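You operate a simulated robot arm through the tools that you are given. There is no shell and no other tool. Be economical: measure what you need, move in short steps, check, and stop when the job is done.

You are at the controls of a simulated robot arm. One attempt, no reset.

TASK
Fetch the grey brush and set it in the cream tray. Then put the small bearing on the top of the green table away on the top shelf of the teal shelf unit. Then press the round button on the low bed three times. Then take the blue pad from the top of the small table and leave it on the blue board. Then put the set-up card on the top of the steel table away on the top of the white table. Then open the sliding plate. Do these in the order given. Set down upright: blue pad.

The check looks at the end state, three seconds after you hand in, the way a careful person would. Anything else that was tipped, shoved, dropped, spilled or broken makes it a failure.

THE ROBOT
A 7-joint arm with a two-finger parallel gripper on a trunk, on a base that drives. Base frame: it is fixed to the floor where the robot stands at the start and does not move with it; the origin is under the middle of the robot, x ahead of it, y to its left, z up. Lengths are in mm, angles in degrees, forces in N, time in s.
With the tool pointing down near the work surface it reaches from about 480 to 920 mm from the robot's upright axis, wherever it stands. Its first joint turns from -115.0 to 115.0 degrees. Places, roughly: blue board (13x10x1 cm) [-2600, -1500, 900]; blue pad (9x6x6 cm) [-2400, -1400, 900]; grey brush (10x6x6 cm) [800, 0, 900]; round button on the low bed [-1500, 1000, 300]; set-up card [-4750, -8000, 750]; sliding plate [-6500, -8800, 900]; small bearing (4x4x2 cm) [800, -300, 900]; top of the white table [800, -9200, 800]; top shelf of the teal shelf unit [900, 2400, 1200]. Payload 3.91 kg.
The TCP is the grasp point between the finger pads, 30 mm short of the fingertips. In the tool frame z runs along the fingers and y along their closing line. Largest opening 110 mm; finger width 20, thickness 10; the body of the gripper, 48 by 112 mm, starts 55 mm behind the TCP.
Orientation is that of the tool frame in the base frame, as [roll, pitch, yaw] about the fixed x, y, z axes, in that order (R = Rz(yaw) Ry(pitch) Rx(roll)). With the fingers straight down and closing along the base's y, the tool's x points along the base's -x, its y along +y and its z along -z.

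THE INTERFACE
- The arm moves only by the tool apply_moves. Its arguments are lists of equal length, an entry for each row: "linear": the shift along the base's x, y, z in mm, a list of three; "rotation": the turn, a rotation vector about the base's x, y, z in rad, a list of three; "gripper": the closure in counts, from 0 (fully open) to 255 (shut). In form: {"linear": [[tx, ty, tz], ...], "rotation": [[wx, wy, wz], ...], "gripper": [gripper, ...]}. A call has 1 to 8 rows; each row shifts and turns the commanded pose from where the row before left it. Rows are played at 5 a second. More than 50 mm and 8.6 degrees between two rows, or a gripper value outside its range, and nothing of the call is played. Where a pose cannot be reached the arm comes as near as it can. A force on the tool above 40 N (or 10 N above the force at the start of the call, whichever is more), or a blocked arm, ends the call early, and 0.2 s more pass. Each finger travels about 153 mm/s and halts on what it meets, pressing with about 41 N; the grip force reading is that of the motor and also rises with nothing between the fingers. The clock runs only during rows and for 0.2 s after the last one: add rows that do not move to give the fingers time. It gives the time, the measured TCP pose, the force on the tool (base axes), the opening and the grip force at its end, in the units of the frame above (readings bear some noise), with the torque about the TCP (base axes, N m) and any sound that the robot's microphone picked up.
- Cameras (640 x 400 px; columns grow to the right, rows downward): "scene" is now at [214.8, 149.2, 1399.8]; the picture's right is [-0.59, -0.80, 0.00], its down [-0.37, 0.27, -0.89] and it looks along [0.71, -0.53, -0.46] (base axes); focal length 252 px, centre (320, 200). "wrist" rides on the gripper at [72, 17, -103] in the tool frame; the picture's right is [-0.23, 0.97, 0.00], its down [-0.76, -0.18, -0.62] and it looks along [-0.61, -0.14, 0.78] (tool axes); focal length 222 px, centre (320, 200). There is no depth. A picture from a camera that has moved, and an enlarged one, comes with that camera's place and axes in the base frame and with its lens.
- capture(camera): a new picture of that camera. No time passes.
- slide_trunk(by): slides the trunk up (or, below 0, down) by that many mm; the arm and the scene camera ride with it, the base frame stays. It gives what a move gives, with no picture.
- drive_base(legs): drives the robot by 1 to 6 legs, each [ahead, left, turn to the left] in mm, mm and degrees, along the robot's own axes; the way and the turn of a leg run together, so that a leg with both is an arc; at most 1500 mm and 180 degrees a leg. The arm and the cameras ride along, it lands a little off, and it stops where it bumps. It gives what a move gives.
- turn_head(pan, tilt): turns the head with the scene camera to pan (to the left, within 80 degrees either way) and tilt (down, from -29 to 69), counted from straight ahead of the robot. It gives what a move gives.
- close_up(camera, box): a new picture of the part [left, top, right, bottom] of that camera's present view, enlarged. No time passes.
- sign_off(): hands the job in; it is judged then, once.

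Work in short steps. Places have to be worked out from the pictures, the camera data and where the tool is seen: move nearer, look again, correct. Check each grasp and each placing, and mend what went wrong. You have 165 turns and 112 pictures in all, those below and enlarged ones among them. Open the gripper and draw the arm clear of the work before you hand the job in, unless the task says otherwise; then end with one line.

The tools are called after "Emit:" as name(argument=value, ...) on one line, values as JSON. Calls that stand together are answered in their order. apply_moves: Moves the arm, as the interface text tells. Its arguments: {"type":"object","properties":{"linear":{"type":"array","items":{"type":"array","items":{"type":"number"}}},"rotation":{"type":"array","items":{"type":"array","items":{"type":"number"}}},"gripper":{"type":"array","items":{"type":"number"}}},"required":["linear","rotation","gripper"]} The other tools are called the same way: slide_trunk (by) slides the trunk up or down; drive_base (legs) drives the base; turn_head (pan, tilt) turns the head that bears the scene camera; capture (camera) takes a picture; close_up (camera, box) takes an enlarged picture of a part of a camera's view; sign_off () hands the job in.

At the start:

```text
time_s: 0.0
ee_pos: [550.7, -79.6, 1139.9]
tcp_rot: [-180.0, 0.0, 180.0]
wrist_force: [0.8, 0.1, 0.5]
wrist_torque: [-0.01, -0.01, 0.04]
opening: 110.0
finger_force: 0.1
trunk travel left (down, up): [-725.0, 265.0]
robot x, y, heading: [-1.5, -1.8, -0.1]
head pan, tilt: [-36.4, 27.4]
```

scene: 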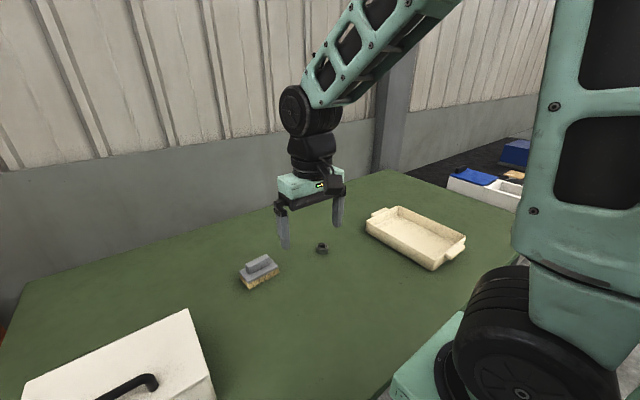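
wrist: 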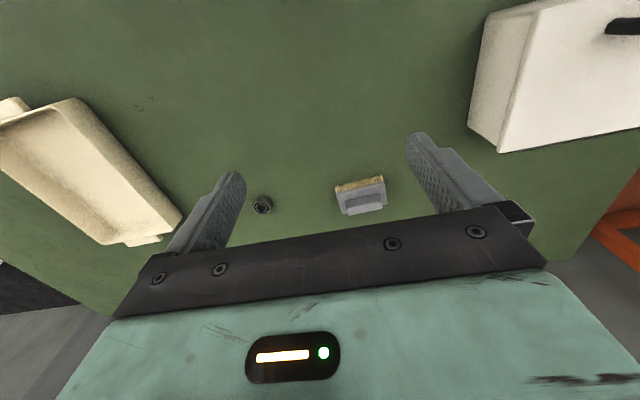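

The brush works out at about (766,-42) with its long axis along y, the bearing at (762,-264) and the tray at about (600,-567). I move above the brush while turning the gripper so that it closes along x.

Emit:
apply_moves(linear=[[26, 4.5, -15], [26, 4.5, -15], [26, 4.5, -15], [26, 4.5, -15], [26, 4.5, -15], [26, 4.5, -15], [26, 4.5, -15], [26, 4.5, -15]], rotation=[[0, 0, -0.14], [0, 0, -0.14], [0, 0, -0.14], [0, 0, -0.14], [0, 0, -0.14], [0, 0, -0.14], [0, 0, -0.14], [0, 0, -0.14]], gripper=[0, 0, 0, 0, 0, 0, 0, 0])

Emit:
apply_moves(linear=[[2, 0, -5], [2, 0, -5], [2, 0, -5], [0, 0, 0]], rotation=[[0, 0, -0.14], [0, 0, -0.14], [0, 0, -0.14], [0, 0, 0]], gripper=[0, 0, 0, 0])

Emit:
capture(camera="wrist")

```text
time_s: 1.8
ee_pos: [759.0, -42.9, 1019.1]
tcp_rot: [180.0, -0.1, 115.7]
wrist_force: [-0.5, -0.7, 0.2]
wrist_torque: [-0.02, 0.0, -0.01]
opening: 110.0
finger_force: 0.0
trunk travel left (down, up): [-725.0, 265.0]
robot x, y, heading: [1.0, 1.3, -0.3]
head pan, tilt: [-36.4, 27.4]
```

```text
time_s: 2.8
ee_pos: [763.5, -43.2, 1005.2]
tcp_rot: [179.9, 0.0, 91.5]
wrist_force: [0.9, 0.7, 0.6]
wrist_torque: [-0.03, -0.01, 0.01]
opening: 109.9
finger_force: 0.0
trunk travel left (down, up): [-725.0, 265.0]
robot x, y, heading: [0.6, 0.7, 0.0]
head pan, tilt: [-36.4, 27.4]
```

```text
109 pictures are left
camera wrist: at [780.5, 31.1, 1107.4], right [0.98, -0.2, 0.0], down [-0.16, -0.77, 0.62], along [-0.12, -0.61, -0.78], focal length 222 px, centre (320, 200)
```

wrist: 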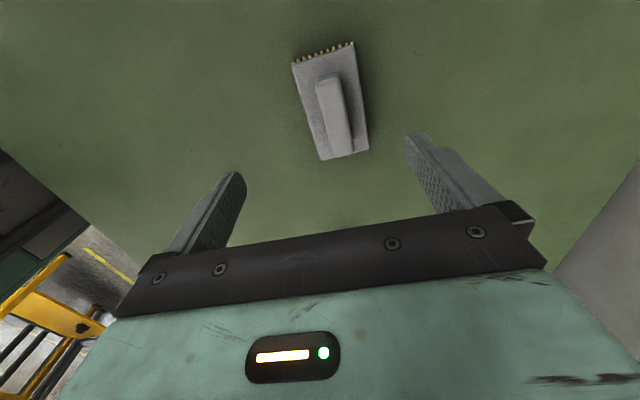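

The brush centre is near (782,-39). I line up, descend and close on the body.

Emit:
apply_moves(linear=[[9, 2, -10], [9, 2, -20], [0, 0, -30], [0, 0, -30], [0, 0, -25], [0, 0, 0]], rotation=[[0, 0, 0], [0, 0, 0.0], [0, 0, 0], [0, 0, 0], [0, 0, 0], [0, 0, 0]], gripper=[0, 0, 0, 0, 0, 0])

Emit:
capture(camera="wrist")

```text
time_s: 4.2
ee_pos: [782.4, -38.8, 890.6]
tcp_rot: [180.0, 0.1, 91.8]
wrist_force: [0.1, 0.3, -0.3]
wrist_torque: [0.02, -0.02, -0.01]
opening: 109.7
finger_force: 0.1
trunk travel left (down, up): [-725.0, 265.0]
robot x, y, heading: [-1.0, 0.5, 0.1]
head pan, tilt: [-36.4, 27.4]
```

```text
108 pictures are left
camera wrist: at [798.8, 35.1, 992.5], right [0.98, -0.2, 0.0], down [-0.15, -0.77, 0.62], along [-0.12, -0.61, -0.78], focal length 222 px, centre (320, 200)
```

wrist: 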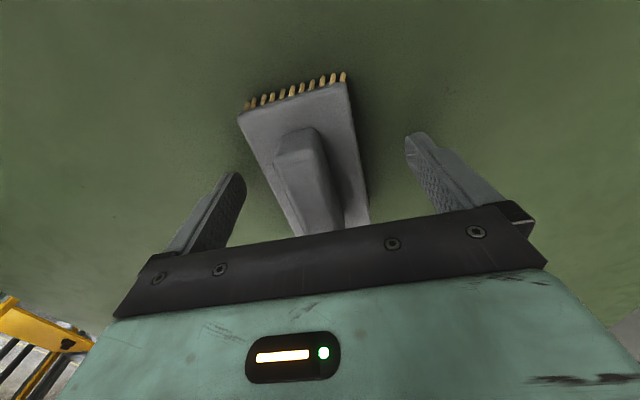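

Well straddled; I close and lift a little.

Emit:
apply_moves(linear=[[0, 0, 0], [0, 0, 0], [0, 0, 0], [0, 0, 0]], rotation=[[0, 0, 0], [0, 0, 0], [0, 0, 0], [0, 0, 0]], gripper=[120, 200, 255, 255])

Emit:
apply_moves(linear=[[0, 0, 20], [0, 0, 40], [0, 0, 45], [0, 0, 45], [0, 0, 0]], rotation=[[0, 0, 0], [0, 0, 0], [0, 0, 0], [0, 0, 0], [0, 0, 0]], gripper=[255, 255, 255, 255, 255])

Emit:
capture(camera="scene")

```text
time_s: 5.2
ee_pos: [782.8, -39.2, 890.4]
tcp_rot: [180.0, 0.0, 91.8]
wrist_force: [0.2, 0.6, -0.2]
wrist_torque: [0.01, -0.03, -0.01]
opening: 57.2
finger_force: 40.4
trunk travel left (down, up): [-725.0, 265.0]
robot x, y, heading: [-1.1, -1.8, -0.3]
head pan, tilt: [-36.4, 27.4]
```

```text
time_s: 6.4
ee_pos: [781.5, -41.7, 1039.6]
tcp_rot: [-179.9, -0.1, 91.8]
wrist_force: [-0.9, -0.1, -0.8]
wrist_torque: [0.02, 0.02, -0.01]
opening: 57.4
finger_force: 40.9
trunk travel left (down, up): [-725.0, 265.0]
robot x, y, heading: [-0.8, 0.7, 0.1]
head pan, tilt: [-36.4, 27.4]
```

```text
107 pictures are left
camera scene: at [214.9, 149.2, 1399.7], right [-0.59, -0.8, 0.0], down [-0.37, 0.27, -0.89], along [0.71, -0.53, -0.46], focal length 252 px, centre (320, 200)
```

scene: 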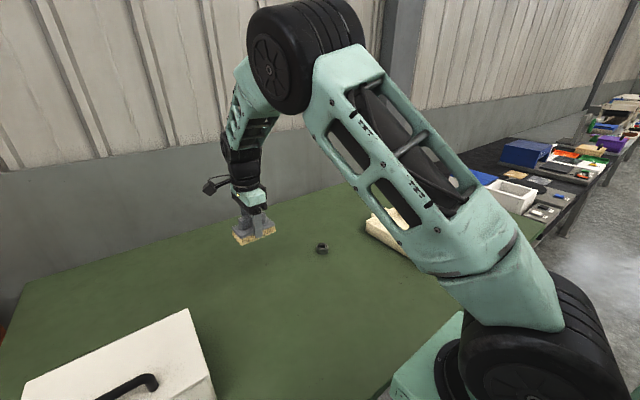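

Brush is held (opening 57). The tray centre works out near (622,-570), so I carry the brush over there.

Emit:
apply_moves(linear=[[-13, -44, 0], [-13, -44, 0], [-13, -44, 0], [-13, -44, 0], [-13, -44, 0], [-13, -44, 0]], rotation=[[0, 0, 0], [0, 0, 0], [0, 0, 0], [0, 0, 0], [0, 0, 0], [0, 0, 0]], gripper=[255, 255, 255, 255, 255, 255])

Emit:
apply_moves(linear=[[-13, -44, 0], [-13, -44, 0], [-13, -44, 0], [-13, -44, 0], [-13, -44, 0], [-13, -44, 0], [0, 0, 0]], rotation=[[0, 0, 0], [0, 0, 0], [0, 0, 0], [0, 0, 0], [0, 0, 0], [0, 0, 0], [0, 0, 0]], gripper=[255, 255, 255, 255, 255, 255, 255])

Emit:
capture(camera="wrist")

Emit:
capture(camera="scene")

```text
time_s: 7.8
ee_pos: [703.7, -304.3, 1039.2]
tcp_rot: [-180.0, 0.0, 92.0]
wrist_force: [0.8, 0.4, -0.5]
wrist_torque: [-0.01, 0.01, 0.02]
opening: 57.3
finger_force: 41.1
trunk travel left (down, up): [-725.0, 265.0]
robot x, y, heading: [0.1, 2.4, 0.1]
head pan, tilt: [-36.4, 27.4]
```

```text
time_s: 9.4
ee_pos: [627.6, -566.5, 1040.2]
tcp_rot: [179.9, -0.1, 91.8]
wrist_force: [0.9, 0.5, -0.8]
wrist_torque: [0.01, 0.01, 0.01]
opening: 57.5
finger_force: 40.9
trunk travel left (down, up): [-725.0, 265.0]
robot x, y, heading: [-2.0, 0.9, -0.0]
head pan, tilt: [-36.4, 27.4]
```

```text
106 pictures are left
camera wrist: at [643.7, -492.1, 1142.2], right [0.98, -0.2, 0.0], down [-0.15, -0.77, 0.62], along [-0.12, -0.61, -0.78], focal length 222 px, centre (320, 200)
```

wrist: 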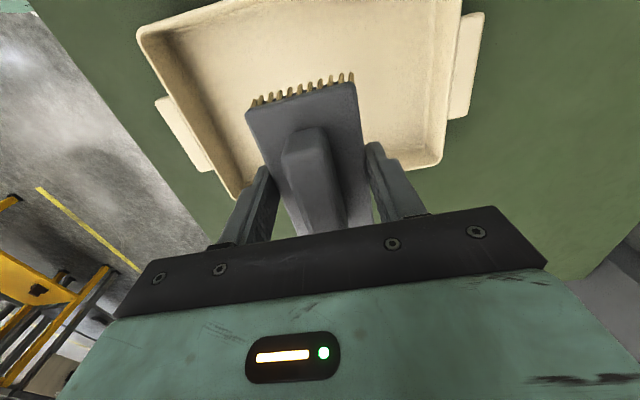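

```text
105 pictures are left
camera scene: at [214.9, 149.1, 1399.8], right [-0.59, -0.8, 0.0], down [-0.37, 0.27, -0.89], along [0.71, -0.53, -0.46], focal length 252 px, centre (320, 200)
```

scene: 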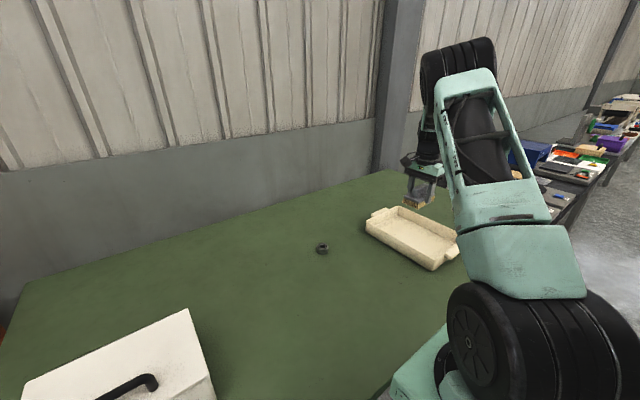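

The brush is centred over the tray; I lower it gently.

Emit:
apply_moves(linear=[[-4, 3, -30], [0, 0, -40], [0, 0, -35], [0, 0, -20], [0, 0, -7], [0, 0, 0]], rotation=[[0, 0, 0], [0, 0, 0], [0, 0, 0], [0, 0, 0], [0, 0, 0], [0, 0, 0]], gripper=[255, 255, 255, 255, 255, 255])

Emit:
apply_moves(linear=[[0, 0, -3], [0, 0, -2], [0, 0, 0]], rotation=[[0, 0, 0], [0, 0, 0], [0, 0, 0]], gripper=[255, 255, 255])

Emit:
capture(camera="wrist")

```text
time_s: 10.8
ee_pos: [621.0, -565.2, 907.2]
tcp_rot: [-180.0, 0.1, 91.8]
wrist_force: [0.0, 0.3, -0.3]
wrist_torque: [-0.02, 0.02, -0.02]
opening: 56.8
finger_force: 41.0
trunk travel left (down, up): [-725.0, 265.0]
robot x, y, heading: [-2.9, -1.8, -0.2]
head pan, tilt: [-36.4, 27.4]
```

```text
time_s: 11.6
ee_pos: [622.1, -564.5, 902.5]
tcp_rot: [180.0, -0.1, 91.8]
wrist_force: [0.2, 0.5, -1.3]
wrist_torque: [-0.01, 0.02, 0.0]
opening: 57.4
finger_force: 40.4
trunk travel left (down, up): [-725.0, 265.0]
robot x, y, heading: [2.3, 0.5, -0.1]
head pan, tilt: [-36.4, 27.4]
```

```text
104 pictures are left
camera wrist: at [638.2, -490.2, 1005.2], right [0.98, -0.2, 0.0], down [-0.15, -0.77, 0.62], along [-0.12, -0.61, -0.78], focal length 222 px, centre (320, 200)
```

wrist: 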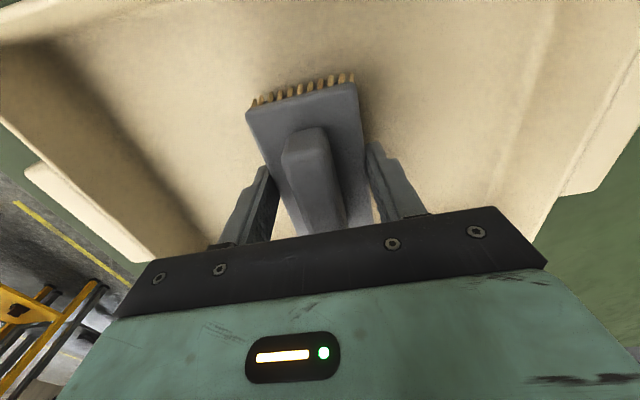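

No contact force yet; I go on down in small steps.

Emit:
apply_moves(linear=[[0, 0, -2], [0, 0, -2], [0, 0, 0]], rotation=[[0, 0, 0], [0, 0, 0], [0, 0, 0]], gripper=[255, 255, 255])

Emit:
apply_moves(linear=[[0, 0, -1.5], [0, 0, -1], [0, 0, 0]], rotation=[[0, 0, 0], [0, 0, 0], [0, 0, 0]], gripper=[255, 255, 255])

```text
time_s: 12.4
ee_pos: [621.6, -563.4, 899.3]
tcp_rot: [-180.0, 0.0, 91.8]
wrist_force: [0.8, 0.2, -1.6]
wrist_torque: [0.0, -0.02, 0.0]
opening: 57.3
finger_force: 40.6
trunk travel left (down, up): [-725.0, 265.0]
robot x, y, heading: [-0.1, -1.7, -0.1]
head pan, tilt: [-36.4, 27.4]
```

```text
time_s: 13.2
ee_pos: [621.2, -563.7, 896.8]
tcp_rot: [179.9, 0.0, 91.7]
wrist_force: [0.1, -0.8, -1.3]
wrist_torque: [-0.01, 0.02, -0.01]
opening: 57.3
finger_force: 41.2
trunk travel left (down, up): [-725.0, 265.0]
robot x, y, heading: [-5.6, -5.7, -0.3]
head pan, tilt: [-36.4, 27.4]
```

Emit:
apply_moves(linear=[[0, 0, -1.5], [0, 0, -1], [0, 0, 0]], rotation=[[0, 0, 0], [0, 0, 0], [0, 0, 0]], gripper=[255, 255, 255])

```text
time_s: 14.0
ee_pos: [621.2, -564.5, 895.5]
tcp_rot: [180.0, 0.0, 91.8]
wrist_force: [-0.8, 1.2, 4.9]
wrist_torque: [0.14, 0.13, 0.04]
opening: 57.5
finger_force: 41.3
trunk travel left (down, up): [-725.0, 265.0]
robot x, y, heading: [-0.0, 0.8, 0.1]
head pan, tilt: [-36.4, 27.4]
```

Contact: force up to 5 N. I open slowly and rise.

Emit:
apply_moves(linear=[[0, 0, 0], [0, 0, 0], [0, 0, 0], [0, 0, 0], [0, 0, 30], [0, 0, 45], [0, 0, 45], [0, 0, 30]], rotation=[[0, 0, 0], [0, 0, 0], [0, 0, 0], [0, 0, 0], [0, 0, 0], [0, 0, 0], [0, 0, 0], [0, 0, 0]], gripper=[100, 50, 0, 0, 0, 0, 0, 0])

Emit:
capture(camera="wrist")

```text
time_s: 15.8
ee_pos: [620.7, -562.9, 1046.1]
tcp_rot: [-180.0, 0.1, 91.8]
wrist_force: [0.5, -0.6, -0.2]
wrist_torque: [0.01, -0.01, -0.02]
opening: 109.6
finger_force: 0.0
trunk travel left (down, up): [-725.0, 265.0]
robot x, y, heading: [1.1, 0.6, 0.1]
head pan, tilt: [-36.4, 27.4]
```

```text
103 pictures are left
camera wrist: at [637.1, -488.9, 1147.5], right [0.98, -0.2, 0.0], down [-0.15, -0.77, 0.62], along [-0.12, -0.61, -0.78], focal length 222 px, centre (320, 200)
```

wrist: 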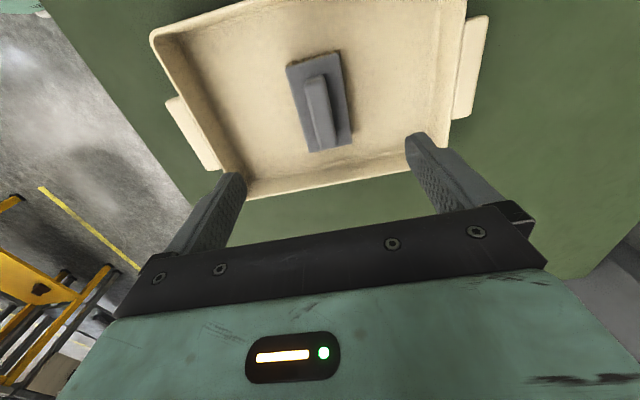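

The brush stands in the tray. Next I go above the bearing at about (762,-264).

Emit:
apply_moves(linear=[[20, 42, -6], [20, 42, -6], [20, 42, -6], [20, 42, -6], [20, 42, -6], [20, 42, -6], [20, 42, -6], [0, 0, 0]], rotation=[[0, 0, 0], [0, 0, 0], [0, 0, 0], [0, 0, 0], [0, 0, 0], [0, 0, 0], [0, 0, 0], [0, 0, 0]], gripper=[0, 0, 0, 0, 0, 0, 0, 0])

Emit:
capture(camera="wrist")

Emit:
turn_head(pan=70, tilt=15)

Emit:
capture(camera="scene")

```text
time_s: 17.6
ee_pos: [761.4, -268.9, 1002.4]
tcp_rot: [-179.9, 0.0, 91.8]
wrist_force: [0.0, 0.4, -0.1]
wrist_torque: [-0.03, 0.01, 0.01]
opening: 109.8
finger_force: 0.1
trunk travel left (down, up): [-725.0, 265.0]
robot x, y, heading: [-4.3, 2.9, -0.1]
head pan, tilt: [-36.4, 27.4]
```

```text
102 pictures are left
camera wrist: at [777.9, -195.2, 1104.5], right [0.98, -0.2, 0.0], down [-0.15, -0.77, 0.62], along [-0.12, -0.61, -0.78], focal length 222 px, centre (320, 200)
```

wrist: 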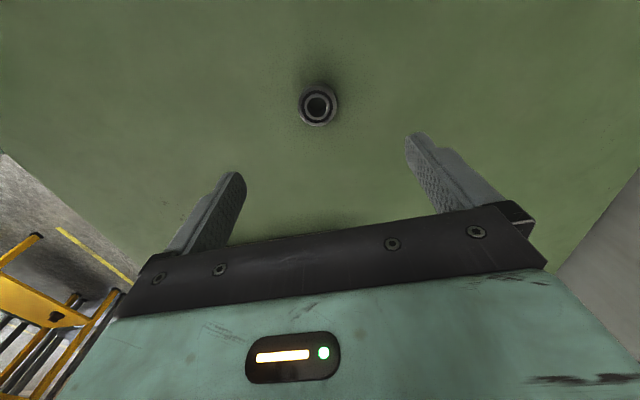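

```text
time_s: 19.4
ee_pos: [761.2, -269.4, 1000.8]
tcp_rot: [-180.0, 0.0, 91.8]
wrist_force: [0.8, -0.4, 1.1]
wrist_torque: [0.0, -0.01, -0.02]
opening: 109.9
finger_force: 0.1
trunk travel left (down, up): [-725.0, 265.0]
robot x, y, heading: [1.2, 3.2, 0.2]
head pan, tilt: [70.0, 15.0]
```

```text
101 pictures are left
camera scene: at [173.3, 291.2, 1419.9], right [0.94, -0.34, 0.0], down [-0.09, -0.24, -0.97], along [0.33, 0.91, -0.26], focal length 252 px, centre (320, 200)
```

scene: 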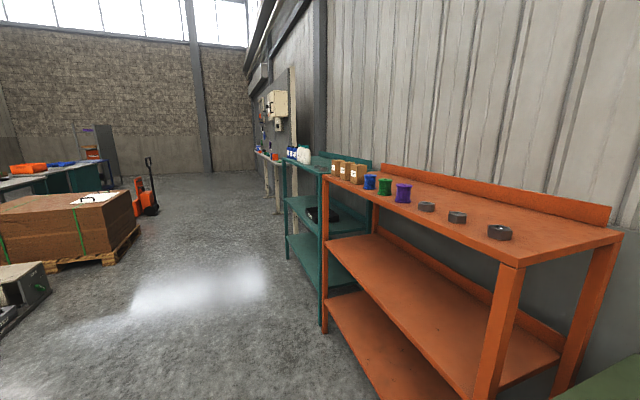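

The bearing is at (764,-258). I descend with fingertips just above the table and close.

Emit:
apply_moves(linear=[[3, 11, -30], [0, 0, -40], [0, 0, -35], [0, 0, -12], [0, 0, 0], [0, 0, 0], [0, 0, 0], [0, 0, 0]], rotation=[[0, 0, 0], [0, 0, 0], [0, 0, 0], [0, 0, 0], [0, 0, 0], [0, 0, 0], [0, 0, 0], [0, 0, 0]], gripper=[0, 0, 0, 0, 80, 150, 255, 255])

Emit:
apply_moves(linear=[[0, 0, 0], [0, 0, 30], [0, 0, 45], [0, 0, 45], [0, 0, 0]], rotation=[[0, 0, 0], [0, 0, 0], [0, 0, 0], [0, 0, 0], [0, 0, 0]], gripper=[255, 255, 255, 255, 255])

Emit:
capture(camera="wrist")

```text
time_s: 21.2
ee_pos: [764.8, -259.5, 884.4]
tcp_rot: [180.0, 0.0, 91.8]
wrist_force: [-0.1, 0.0, -0.1]
wrist_torque: [-0.02, 0.01, 0.0]
opening: 38.3
finger_force: 40.5
trunk travel left (down, up): [-725.0, 265.0]
robot x, y, heading: [-0.3, 0.6, 0.2]
head pan, tilt: [70.0, 15.0]
```

```text
time_s: 22.4
ee_pos: [762.6, -258.7, 1002.1]
tcp_rot: [-179.9, 0.1, 91.8]
wrist_force: [-0.6, -0.1, -1.3]
wrist_torque: [-0.01, 0.02, -0.02]
opening: 38.2
finger_force: 40.7
trunk travel left (down, up): [-725.0, 265.0]
robot x, y, heading: [1.0, -1.8, -0.2]
head pan, tilt: [70.0, 15.0]
```

```text
100 pictures are left
camera wrist: at [779.1, -183.6, 1105.5], right [0.98, -0.2, 0.0], down [-0.15, -0.77, 0.62], along [-0.12, -0.61, -0.78], focal length 222 px, centre (320, 200)
```

wrist: 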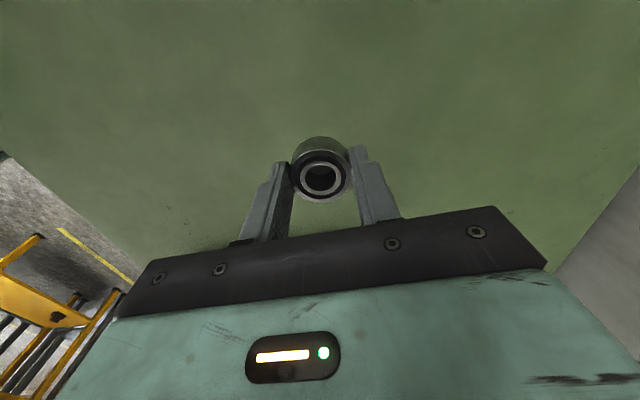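

Bearing is held (38 mm). I raise the trunk, draw the arm in, and look for the teal shelf.

Emit:
slide_trunk(by=265)

Emit:
apply_moves(linear=[[-30, 32, 5], [-30, 32, 5], [-30, 32, 5], [-30, 32, 5], [-30, 32, 5], [-30, 32, 5], [-30, 32, 5], [-20, 32, 5]], rotation=[[0, 0, 0], [0, 0, 0], [0, 0, 0], [0, 0, 0], [0, 0, 0], [0, 0, 0], [0, 0, 0], [0, 0, 0]], gripper=[255, 255, 255, 255, 255, 255, 255, 255])

Emit:
drive_base(legs=[[0, 1200, 0]])

Emit:
turn_head(pan=50, tilt=20)

Emit:
capture(camera="scene")

```text
time_s: 25.1
ee_pos: [763.8, -257.8, 1266.9]
tcp_rot: [-180.0, 0.0, 92.0]
wrist_force: [-0.4, 0.0, -2.2]
wrist_torque: [0.01, 0.0, 0.02]
opening: 38.2
finger_force: 41.0
trunk travel left (down, up): [-990.0, 0.0]
robot x, y, heading: [-1.5, 0.7, -0.1]
head pan, tilt: [70.0, 15.0]
```

```text
time_s: 26.9
ee_pos: [532.3, -0.9, 1305.3]
tcp_rot: [-180.0, 0.0, 91.7]
wrist_force: [-0.2, -0.4, -0.7]
wrist_torque: [0.01, -0.05, 0.04]
opening: 37.9
finger_force: 40.9
trunk travel left (down, up): [-990.0, 0.0]
robot x, y, heading: [2.6, 2.3, 0.0]
head pan, tilt: [70.0, 15.0]
```

```text
time_s: 33.0
ee_pos: [521.3, 1189.5, 1304.9]
tcp_rot: [179.9, 0.1, 92.8]
wrist_force: [-0.2, -1.4, -1.2]
wrist_torque: [0.01, -0.02, 0.03]
opening: 38.1
finger_force: 41.2
trunk travel left (down, up): [-990.0, 0.0]
robot x, y, heading: [-11.9, 1181.4, 0.9]
head pan, tilt: [70.0, 15.0]
```

```text
time_s: 33.8
ee_pos: [521.3, 1189.7, 1306.1]
tcp_rot: [179.9, 0.1, 92.8]
wrist_force: [-0.1, 0.3, -1.0]
wrist_torque: [-0.02, -0.02, -0.01]
opening: 38.2
finger_force: 41.0
trunk travel left (down, up): [-990.0, 0.0]
robot x, y, heading: [-11.6, 1182.9, 1.2]
head pan, tilt: [50.0, 20.0]
```

```text
99 pictures are left
camera scene: at [184.8, 1459.7, 1676.8], right [0.78, -0.63, 0.0], down [-0.21, -0.27, -0.94], along [0.59, 0.73, -0.34], focal length 252 px, centre (320, 200)
```

scene: 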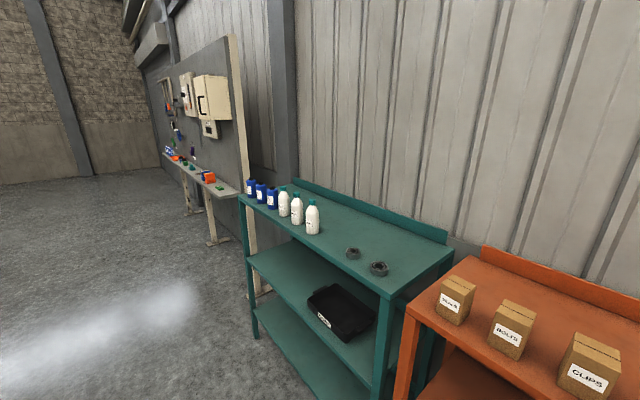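

The teal top spans about x 690–1080, y 1780–2850, with two bearings near (790,1890) and (790,2010), and bottles from y≈2230. I'll aim for a free spot behind the bearings, and drive further along.

Emit:
drive_base(legs=[[0, 760, -1.2], [120, 0, 0]])

Emit:
turn_head(pan=10, tilt=35)

Emit:
capture(camera="scene")

Emit:
capture(camera="wrist")

```text
time_s: 38.7
ee_pos: [639.0, 1933.6, 1305.9]
tcp_rot: [-180.0, 0.0, 91.3]
wrist_force: [-0.3, -0.2, -0.6]
wrist_torque: [0.01, -0.03, 0.0]
opening: 38.0
finger_force: 40.3
trunk travel left (down, up): [-990.0, 0.0]
robot x, y, heading: [109.5, 1943.3, -0.5]
head pan, tilt: [50.0, 20.0]
```

```text
time_s: 39.8
ee_pos: [639.7, 1932.5, 1305.6]
tcp_rot: [-179.9, 0.0, 91.3]
wrist_force: [0.3, -0.4, -2.1]
wrist_torque: [-0.01, 0.01, 0.03]
opening: 37.9
finger_force: 41.5
trunk travel left (down, up): [-990.0, 0.0]
robot x, y, heading: [109.1, 1938.8, -0.1]
head pan, tilt: [10.0, 35.0]
```

```text
98 pictures are left
camera scene: at [338.0, 2155.9, 1652.9], right [0.17, -0.99, 0.0], down [-0.57, -0.1, -0.82], along [0.81, 0.14, -0.57], focal length 252 px, centre (320, 200)
```

scene: 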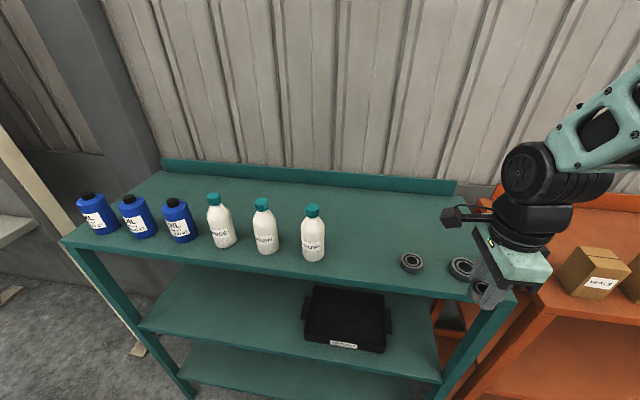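

```text
97 pictures are left
camera wrist: at [657.1, 2007.0, 1408.5], right [0.98, -0.21, 0.0], down [-0.16, -0.77, 0.62], along [-0.13, -0.61, -0.78], focal length 222 px, centre (320, 200)
```

wrist: 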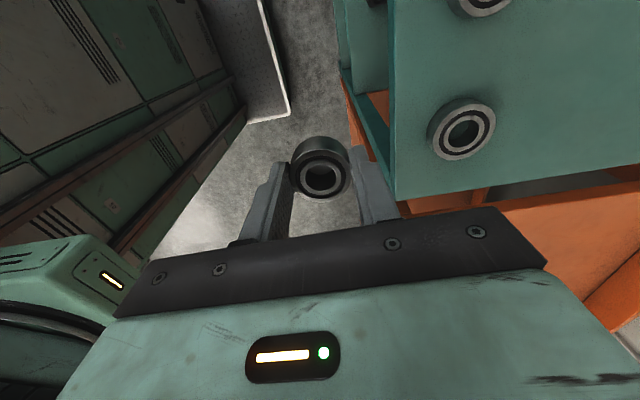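

Triangulation puts the shelf bearing at (780,1897) with the shelf top at about z 1178. I move to (890,1955) above the shelf.

Emit:
apply_moves(linear=[[42, 4, 0], [42, 4, 0], [42, 4, 0], [42, 4, 0], [42, 4, 0], [40, 3, 0], [0, 0, 0]], rotation=[[0, 0, 0], [0, 0, 0], [0, 0, 0], [0, 0, 0], [0, 0, 0], [0, 0, 0], [0, 0, 0]], gripper=[255, 255, 255, 255, 255, 255, 255])

Emit:
capture(camera="wrist")

Emit:
capture(camera="scene")

```text
time_s: 41.4
ee_pos: [890.6, 1956.9, 1304.3]
tcp_rot: [-179.9, 0.0, 91.3]
wrist_force: [0.3, -0.2, -2.1]
wrist_torque: [0.01, 0.0, 0.0]
opening: 38.1
finger_force: 40.6
trunk travel left (down, up): [-990.0, 0.0]
robot x, y, heading: [107.7, 1936.9, -0.3]
head pan, tilt: [10.0, 35.0]
```

```text
96 pictures are left
camera wrist: at [907.5, 2030.7, 1407.8], right [0.98, -0.21, 0.0], down [-0.16, -0.77, 0.62], along [-0.13, -0.61, -0.78], focal length 222 px, centre (320, 200)
```

wrist: 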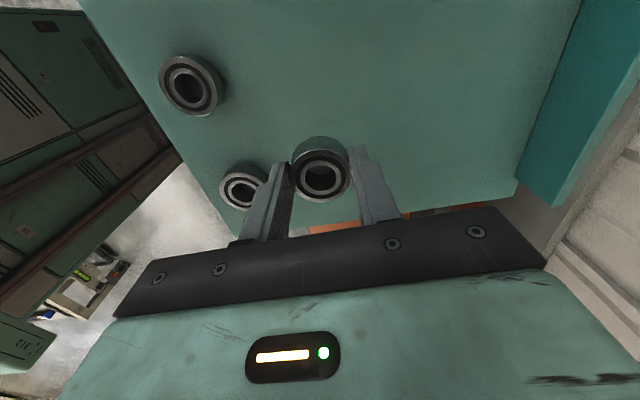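

```text
95 pictures are left
camera scene: at [338.4, 2155.8, 1652.8], right [0.16, -0.99, 0.0], down [-0.57, -0.09, -0.82], along [0.81, 0.14, -0.57], focal length 252 px, centre (320, 200)
```

scene: 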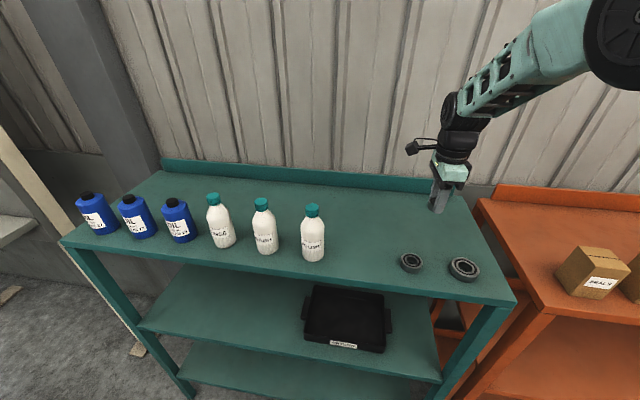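

Clear below. I lower to just above the shelf, then creep to contact.

Emit:
apply_moves(linear=[[0, 0, -30], [0, 0, -30], [0, 0, -15], [0, 0, -5], [0, 0, 0]], rotation=[[0, 0, 0], [0, 0, 0], [0, 0, 0], [0, 0, 0], [0, 0, 0]], gripper=[255, 255, 255, 255, 255])

Emit:
apply_moves(linear=[[0, 0, -2], [0, 0, -2], [0, 0, 0]], rotation=[[0, 0, 0], [0, 0, 0], [0, 0, 0]], gripper=[255, 255, 255])

Emit:
capture(camera="wrist")

```text
time_s: 42.6
ee_pos: [890.3, 1956.5, 1225.3]
tcp_rot: [179.9, 0.0, 91.4]
wrist_force: [0.7, 0.0, -1.2]
wrist_torque: [-0.01, 0.01, 0.01]
opening: 38.2
finger_force: 40.5
trunk travel left (down, up): [-990.0, 0.0]
robot x, y, heading: [108.9, 1937.3, -0.4]
head pan, tilt: [10.0, 35.0]
```

```text
time_s: 43.4
ee_pos: [890.1, 1957.3, 1220.6]
tcp_rot: [179.9, -0.1, 91.3]
wrist_force: [-0.2, 1.2, -2.1]
wrist_torque: [0.04, -0.02, 0.02]
opening: 38.1
finger_force: 40.8
trunk travel left (down, up): [-990.0, 0.0]
robot x, y, heading: [108.7, 1941.7, -0.4]
head pan, tilt: [10.0, 35.0]
```

```text
94 pictures are left
camera wrist: at [907.2, 2030.6, 1323.8], right [0.98, -0.21, 0.0], down [-0.16, -0.77, 0.62], along [-0.13, -0.61, -0.78], focal length 222 px, centre (320, 200)
```

wrist: 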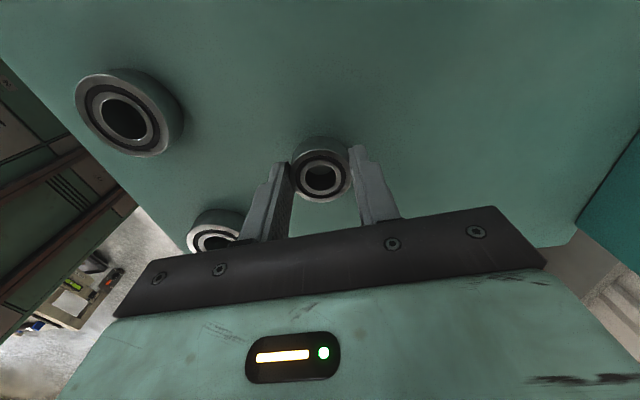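

Emit:
apply_moves(linear=[[0, 0, -3], [0, 0, -3], [0, 0, -2], [0, 0, 0]], rotation=[[0, 0, 0], [0, 0, 0], [0, 0, 0], [0, 0, 0]], gripper=[255, 255, 255, 255])

Emit:
apply_moves(linear=[[0, 0, -2], [0, 0, -2], [0, 0, 0]], rotation=[[0, 0, 0], [0, 0, 0], [0, 0, 0]], gripper=[255, 255, 255])

```text
time_s: 44.4
ee_pos: [892.0, 1955.4, 1212.0]
tcp_rot: [180.0, 0.0, 91.3]
wrist_force: [-0.2, 0.2, -1.1]
wrist_torque: [0.0, -0.01, -0.04]
opening: 38.1
finger_force: 40.7
trunk travel left (down, up): [-990.0, 0.0]
robot x, y, heading: [109.3, 1939.4, -0.4]
head pan, tilt: [10.0, 35.0]
```

```text
time_s: 45.2
ee_pos: [891.0, 1955.6, 1208.5]
tcp_rot: [180.0, 0.0, 91.2]
wrist_force: [-0.5, -0.4, -0.9]
wrist_torque: [0.01, 0.01, -0.02]
opening: 38.1
finger_force: 40.6
trunk travel left (down, up): [-990.0, 0.0]
robot x, y, heading: [108.9, 1937.6, -0.6]
head pan, tilt: [10.0, 35.0]
```

Emit:
apply_moves(linear=[[0, 0, -1.5], [0, 0, -1.5], [0, 0, 0]], rotation=[[0, 0, 0], [0, 0, 0], [0, 0, 0]], gripper=[255, 255, 255])

Emit:
apply_moves(linear=[[0, 0, -1.5], [0, 0, -1], [0, 0, 0]], rotation=[[0, 0, 0], [0, 0, 0], [0, 0, 0]], gripper=[255, 255, 255])

```text
time_s: 46.0
ee_pos: [890.7, 1955.9, 1206.1]
tcp_rot: [180.0, 0.0, 91.3]
wrist_force: [0.3, -0.4, -1.3]
wrist_torque: [0.01, 0.01, -0.04]
opening: 37.9
finger_force: 41.0
trunk travel left (down, up): [-990.0, 0.0]
robot x, y, heading: [107.8, 1941.6, -0.5]
head pan, tilt: [10.0, 35.0]
```

```text
time_s: 46.8
ee_pos: [890.4, 1956.2, 1204.1]
tcp_rot: [179.9, 0.0, 91.3]
wrist_force: [0.5, 0.4, -0.8]
wrist_torque: [0.02, 0.01, -0.02]
opening: 38.2
finger_force: 40.6
trunk travel left (down, up): [-990.0, 0.0]
robot x, y, heading: [108.2, 1936.1, -0.7]
head pan, tilt: [10.0, 35.0]
```

Emit:
apply_moves(linear=[[0, 0, -1.5], [0, 0, -1.5], [0, 0, 0]], rotation=[[0, 0, 0], [0, 0, 0], [0, 0, 0]], gripper=[255, 255, 255])

Emit:
close_up(camera="scene", box=[380, 150, 500, 300])

```text
time_s: 47.6
ee_pos: [890.7, 1955.6, 1203.2]
tcp_rot: [179.6, 0.0, 91.3]
wrist_force: [1.3, -1.6, 24.5]
wrist_torque: [-0.07, 0.12, 0.0]
opening: 38.3
finger_force: 40.8
trunk travel left (down, up): [-990.0, 0.0]
robot x, y, heading: [107.2, 1939.8, -0.4]
head pan, tilt: [10.0, 35.0]
```

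```text
2.67 times, centred on (440, 225) of scene
camera zoom: at [336.8, 2155.7, 1653.4], right [0.16, -0.99, 0.0], down [-0.57, -0.09, -0.82], along [0.81, 0.14, -0.57], focal length 673 px, centre (0, 133)
```

zoom: 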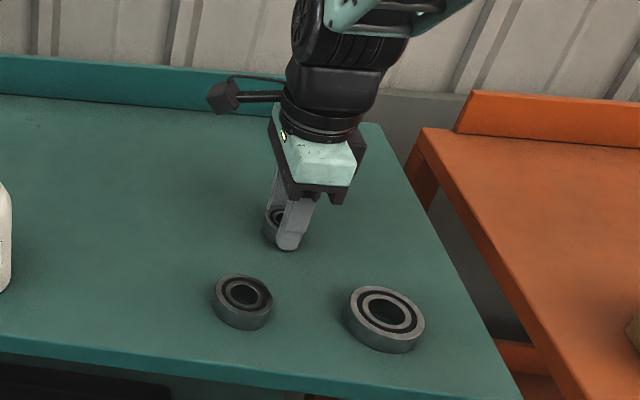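

Contact made. I ease 1.5 mm up, open partly (clear of the neighbours), and rise.

Emit:
apply_moves(linear=[[0, 0, 1.5], [0, 0, 0], [0, 0, 0], [0, 0, 0], [0, 0, 20], [0, 0, 40], [0, 0, 40], [0, 0, 0]], rotation=[[0, 0, 0], [0, 0, 0], [0, 0, 0], [0, 0, 0], [0, 0, 0], [0, 0, 0], [0, 0, 0], [0, 0, 0]], gripper=[255, 140, 100, 100, 100, 100, 100, 100])

Emit:
capture(camera="wrist")

```text
time_s: 49.4
ee_pos: [888.3, 1957.5, 1303.5]
tcp_rot: [179.9, 0.1, 91.2]
wrist_force: [0.3, 0.0, 0.4]
wrist_torque: [0.02, 0.0, -0.03]
opening: 66.8
finger_force: 0.0
trunk travel left (down, up): [-990.0, 0.0]
robot x, y, heading: [108.6, 1937.1, -0.6]
head pan, tilt: [10.0, 35.0]
```

```text
92 pictures are left
camera wrist: at [905.9, 2031.2, 1406.1], right [0.98, -0.21, 0.0], down [-0.16, -0.77, 0.62], along [-0.13, -0.61, -0.78], focal length 222 px, centre (320, 200)
```

wrist: 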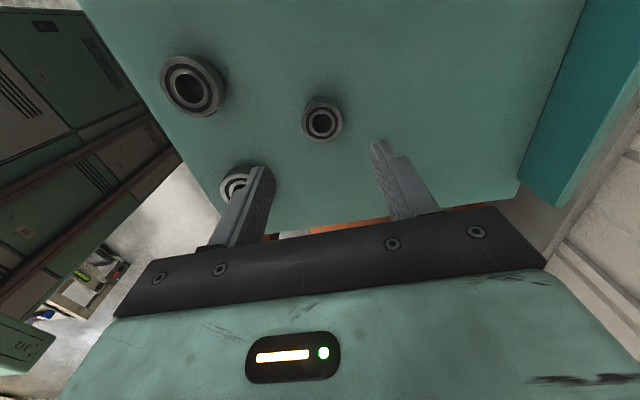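

Bearing stands on the teal top. I retract the arm, back off, and look left-rear for the low bed.

Emit:
apply_moves(linear=[[-42, -3, 0], [-42, -3, 0], [-42, -3, 0], [-42, -3, 0], [-42, -3, 0], [-42, -3, 0]], rotation=[[0, 0, 0], [0, 0, 0], [0, 0, 0], [0, 0, 0], [0, 0, 0], [0, 0, 0]], gripper=[100, 100, 100, 100, 100, 100])

Emit:
drive_base(legs=[[-350, 0, 0], [0, 0, 90]])

Emit:
turn_head(pan=60, tilt=25)

Emit:
capture(camera="scene")

```text
time_s: 50.8
ee_pos: [636.4, 1939.8, 1302.6]
tcp_rot: [180.0, 0.0, 91.3]
wrist_force: [0.0, 0.1, 0.1]
wrist_torque: [-0.04, 0.02, -0.02]
opening: 66.9
finger_force: 0.0
trunk travel left (down, up): [-990.0, 0.0]
robot x, y, heading: [106.7, 1941.8, -0.5]
head pan, tilt: [10.0, 35.0]
```

```text
time_s: 56.9
ee_pos: [-239.9, 2470.6, 1302.1]
tcp_rot: [180.0, 0.0, -178.5]
wrist_force: [-0.4, 0.0, 0.0]
wrist_torque: [0.01, -0.01, 0.02]
opening: 66.9
finger_force: 0.1
trunk travel left (down, up): [-990.0, 0.0]
robot x, y, heading: [-234.2, 1942.4, 89.6]
head pan, tilt: [10.0, 35.0]
```

```text
time_s: 58.1
ee_pos: [-239.8, 2471.5, 1302.4]
tcp_rot: [180.0, -0.1, -178.5]
wrist_force: [0.7, -0.5, -0.5]
wrist_torque: [-0.01, -0.01, 0.01]
opening: 67.1
finger_force: 0.0
trunk travel left (down, up): [-990.0, 0.0]
robot x, y, heading: [-237.6, 1947.2, 89.9]
head pan, tilt: [60.0, 25.0]
```

```text
91 pictures are left
camera scene: at [-521.6, 2130.0, 1668.6], right [0.51, 0.86, 0.0], down [0.36, -0.21, -0.91], along [-0.78, 0.46, -0.42], focal length 252 px, centre (320, 200)
```

scene: 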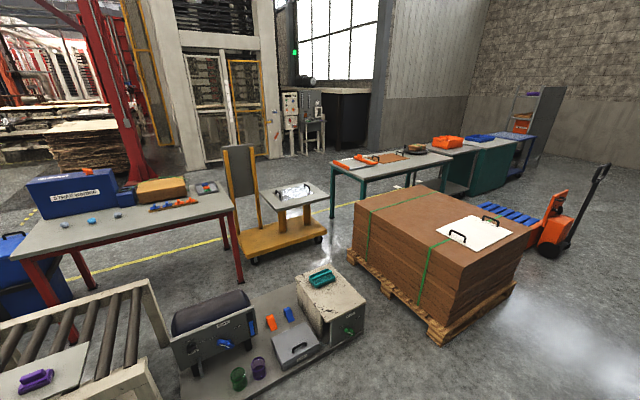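

The low bed must lie further left; I turn the robot more.

Emit:
drive_base(legs=[[0, 0, 60]])

Emit:
turn_head(pan=40, tilt=35)

Emit:
capture(camera="scene")

```text
time_s: 61.1
ee_pos: [-701.9, 2198.2, 1303.5]
tcp_rot: [-180.0, 0.0, -117.7]
wrist_force: [0.4, -0.2, -0.1]
wrist_torque: [-0.01, 0.0, -0.01]
opening: 66.6
finger_force: 0.1
trunk travel left (down, up): [-990.0, 0.0]
robot x, y, heading: [-240.7, 1942.9, 150.5]
head pan, tilt: [60.0, 25.0]
```

```text
time_s: 62.0
ee_pos: [-700.7, 2196.8, 1303.0]
tcp_rot: [180.0, 0.1, -117.7]
wrist_force: [0.9, -0.1, 0.8]
wrist_torque: [-0.02, 0.0, 0.01]
opening: 66.9
finger_force: 0.2
trunk travel left (down, up): [-990.0, 0.0]
robot x, y, heading: [-236.5, 1937.3, 150.6]
head pan, tilt: [40.0, 35.0]
```

```text
90 pictures are left
camera scene: at [-549.0, 1815.3, 1652.9], right [-0.18, 0.98, 0.0], down [0.56, 0.11, -0.82], along [-0.81, -0.15, -0.57], focal length 252 px, centre (320, 200)
```

scene: 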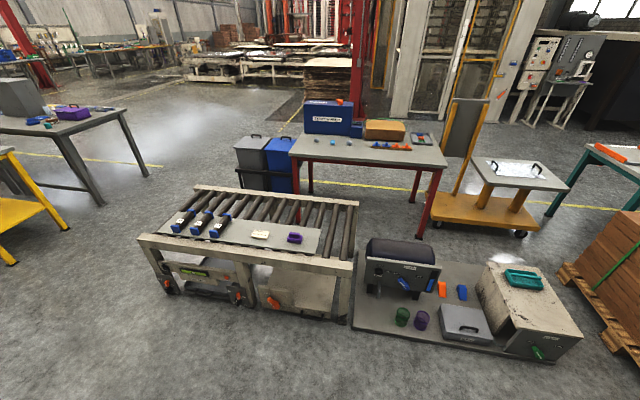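

The roller bed around (-1650,1100) is the candidate; I zoom in for the button.

Emit:
close_up(camera="scene", box=[130, 180, 370, 330])

Emit:
close_up(camera="scene", box=[340, 220, 600, 380])

```text
2.67 times, centred on (250, 255) of scene
camera zoom: at [-549.0, 1815.3, 1652.9], right [-0.18, 0.98, 0.0], down [0.56, 0.11, -0.82], along [-0.81, -0.15, -0.57], focal length 673 px, centre (507, 53)
```

zoom: 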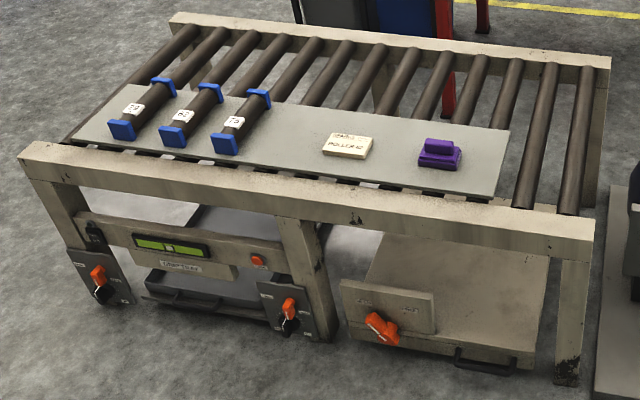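

```text
2.46 times, centred on (470, 300) of scene
camera zoom: at [-549.0, 1815.3, 1652.9], right [-0.18, 0.98, 0.0], down [0.56, 0.11, -0.82], along [-0.81, -0.15, -0.57], focal length 621 px, centre (-49, -46)
```

zoom: 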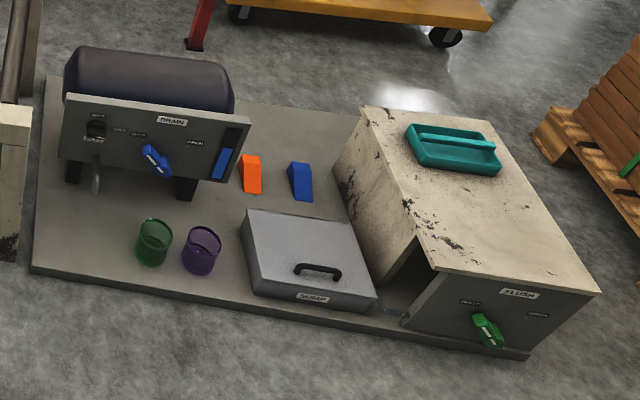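

The orange round-looking button on the console under the roller bed matches (-1490,1025,300), on a vertical face at x≈-1480. I drive round to face it squarely.

Emit:
drive_base(legs=[[0, 0, 29.4], [100, 920, 0]])

Emit:
turn_head(pan=-20, tilt=45)

Emit:
slide_trunk(by=-500)

Emit:
capture(camera="scene")

```text
time_s: 68.3
ee_pos: [-848.7, 1009.0, 1302.9]
tcp_rot: [-180.0, 0.1, -86.7]
wrist_force: [-0.4, 1.5, 0.0]
wrist_torque: [-0.04, 0.02, -0.02]
opening: 66.9
finger_force: 0.0
trunk travel left (down, up): [-990.0, 0.0]
robot x, y, heading: [-322.1, 1029.8, -178.4]
head pan, tilt: [40.0, 35.0]
```

```text
time_s: 69.6
ee_pos: [-848.9, 1007.8, 1302.5]
tcp_rot: [180.0, 0.0, -86.6]
wrist_force: [0.3, 1.3, 1.1]
wrist_torque: [0.01, 0.01, 0.02]
opening: 66.7
finger_force: 0.1
trunk travel left (down, up): [-990.0, 0.0]
robot x, y, heading: [-321.0, 1026.8, -178.3]
head pan, tilt: [-20.0, 45.0]
```

```text
refused: -500 is not a number from -400 to 400
```

```text
87 pictures are left
camera scene: at [-535.0, 843.0, 1638.1], right [0.32, 0.95, 0.0], down [0.67, -0.22, -0.71], along [-0.67, 0.22, -0.71], focal length 252 px, centre (320, 200)
```

scene: 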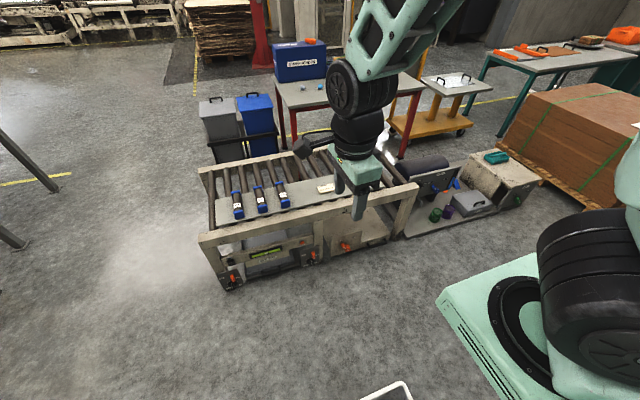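

I lower the trunk in two slides and look again.

Emit:
slide_trunk(by=-400)

Emit:
slide_trunk(by=-350)

Emit:
turn_head(pan=-8, tilt=30)

Emit:
capture(camera="scene")

Emit:
close_up(camera="scene", box=[160, 100, 320, 200])

```text
time_s: 73.4
ee_pos: [-849.7, 1006.9, 902.6]
tcp_rot: [-180.0, 0.0, -86.7]
wrist_force: [0.0, -0.1, -0.1]
wrist_torque: [0.0, 0.01, 0.03]
opening: 67.2
finger_force: 0.1
trunk travel left (down, up): [-590.0, 400.0]
robot x, y, heading: [-320.4, 1026.8, -178.6]
head pan, tilt: [-20.0, 45.0]
```

```text
time_s: 76.8
ee_pos: [-848.5, 1006.4, 553.6]
tcp_rot: [-180.0, 0.0, -86.6]
wrist_force: [0.3, -0.2, -0.1]
wrist_torque: [-0.01, -0.01, -0.02]
opening: 67.1
finger_force: 0.0
trunk travel left (down, up): [-240.0, 750.0]
robot x, y, heading: [-319.5, 1032.5, -178.6]
head pan, tilt: [-20.0, 45.0]
```

```text
time_s: 77.6
ee_pos: [-850.1, 1007.3, 551.8]
tcp_rot: [-180.0, 0.0, -86.6]
wrist_force: [-0.3, 0.1, 0.9]
wrist_torque: [0.01, 0.0, -0.03]
opening: 66.9
finger_force: 0.1
trunk travel left (down, up): [-240.0, 750.0]
robot x, y, heading: [-319.6, 1026.4, -178.4]
head pan, tilt: [-8.0, 30.0]
```

```text
86 pictures are left
camera scene: at [-547.6, 827.5, 910.6], right [0.11, 0.99, 0.0], down [0.5, -0.06, -0.87], along [-0.86, 0.1, -0.5], focal length 252 px, centre (320, 200)
```

scene: 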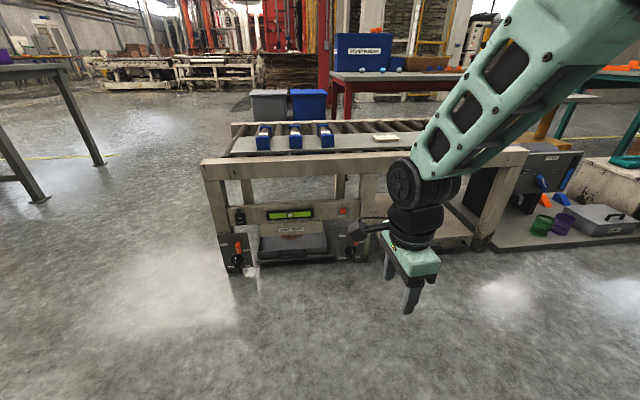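

```text
4.00 times, centred on (240, 150) of scene
camera zoom: at [-547.6, 827.5, 910.6], right [0.11, 0.99, 0.0], down [0.5, -0.06, -0.87], along [-0.86, 0.1, -0.5], focal length 1010 px, centre (640, 400)
```

zoom: 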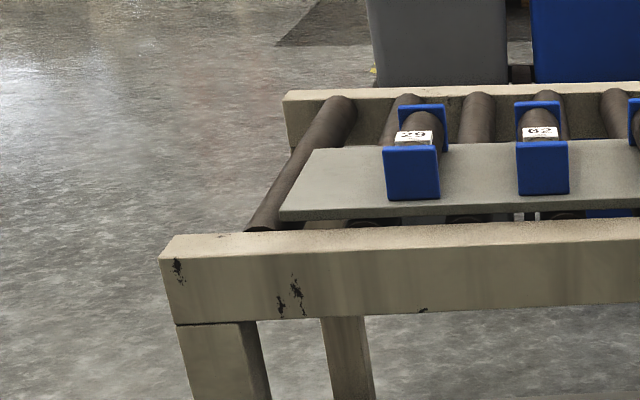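

Emit:
close_up(camera="scene", box=[200, 185, 390, 285])

```text
3.37 times, centred on (295, 235) of scene
camera zoom: at [-547.6, 827.5, 910.6], right [0.11, 0.99, 0.0], down [0.5, -0.06, -0.87], along [-0.86, 0.1, -0.5], focal length 850 px, centre (404, 82)
```

zoom: 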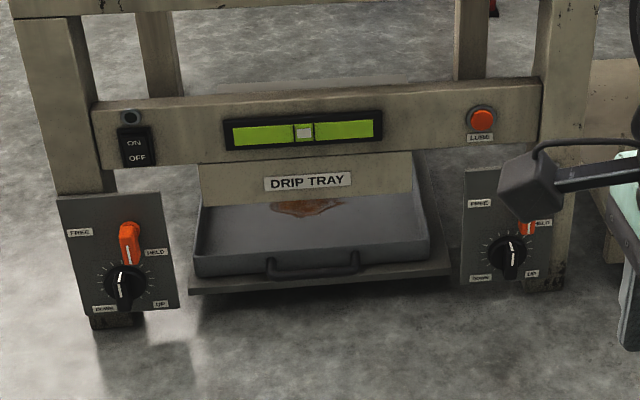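

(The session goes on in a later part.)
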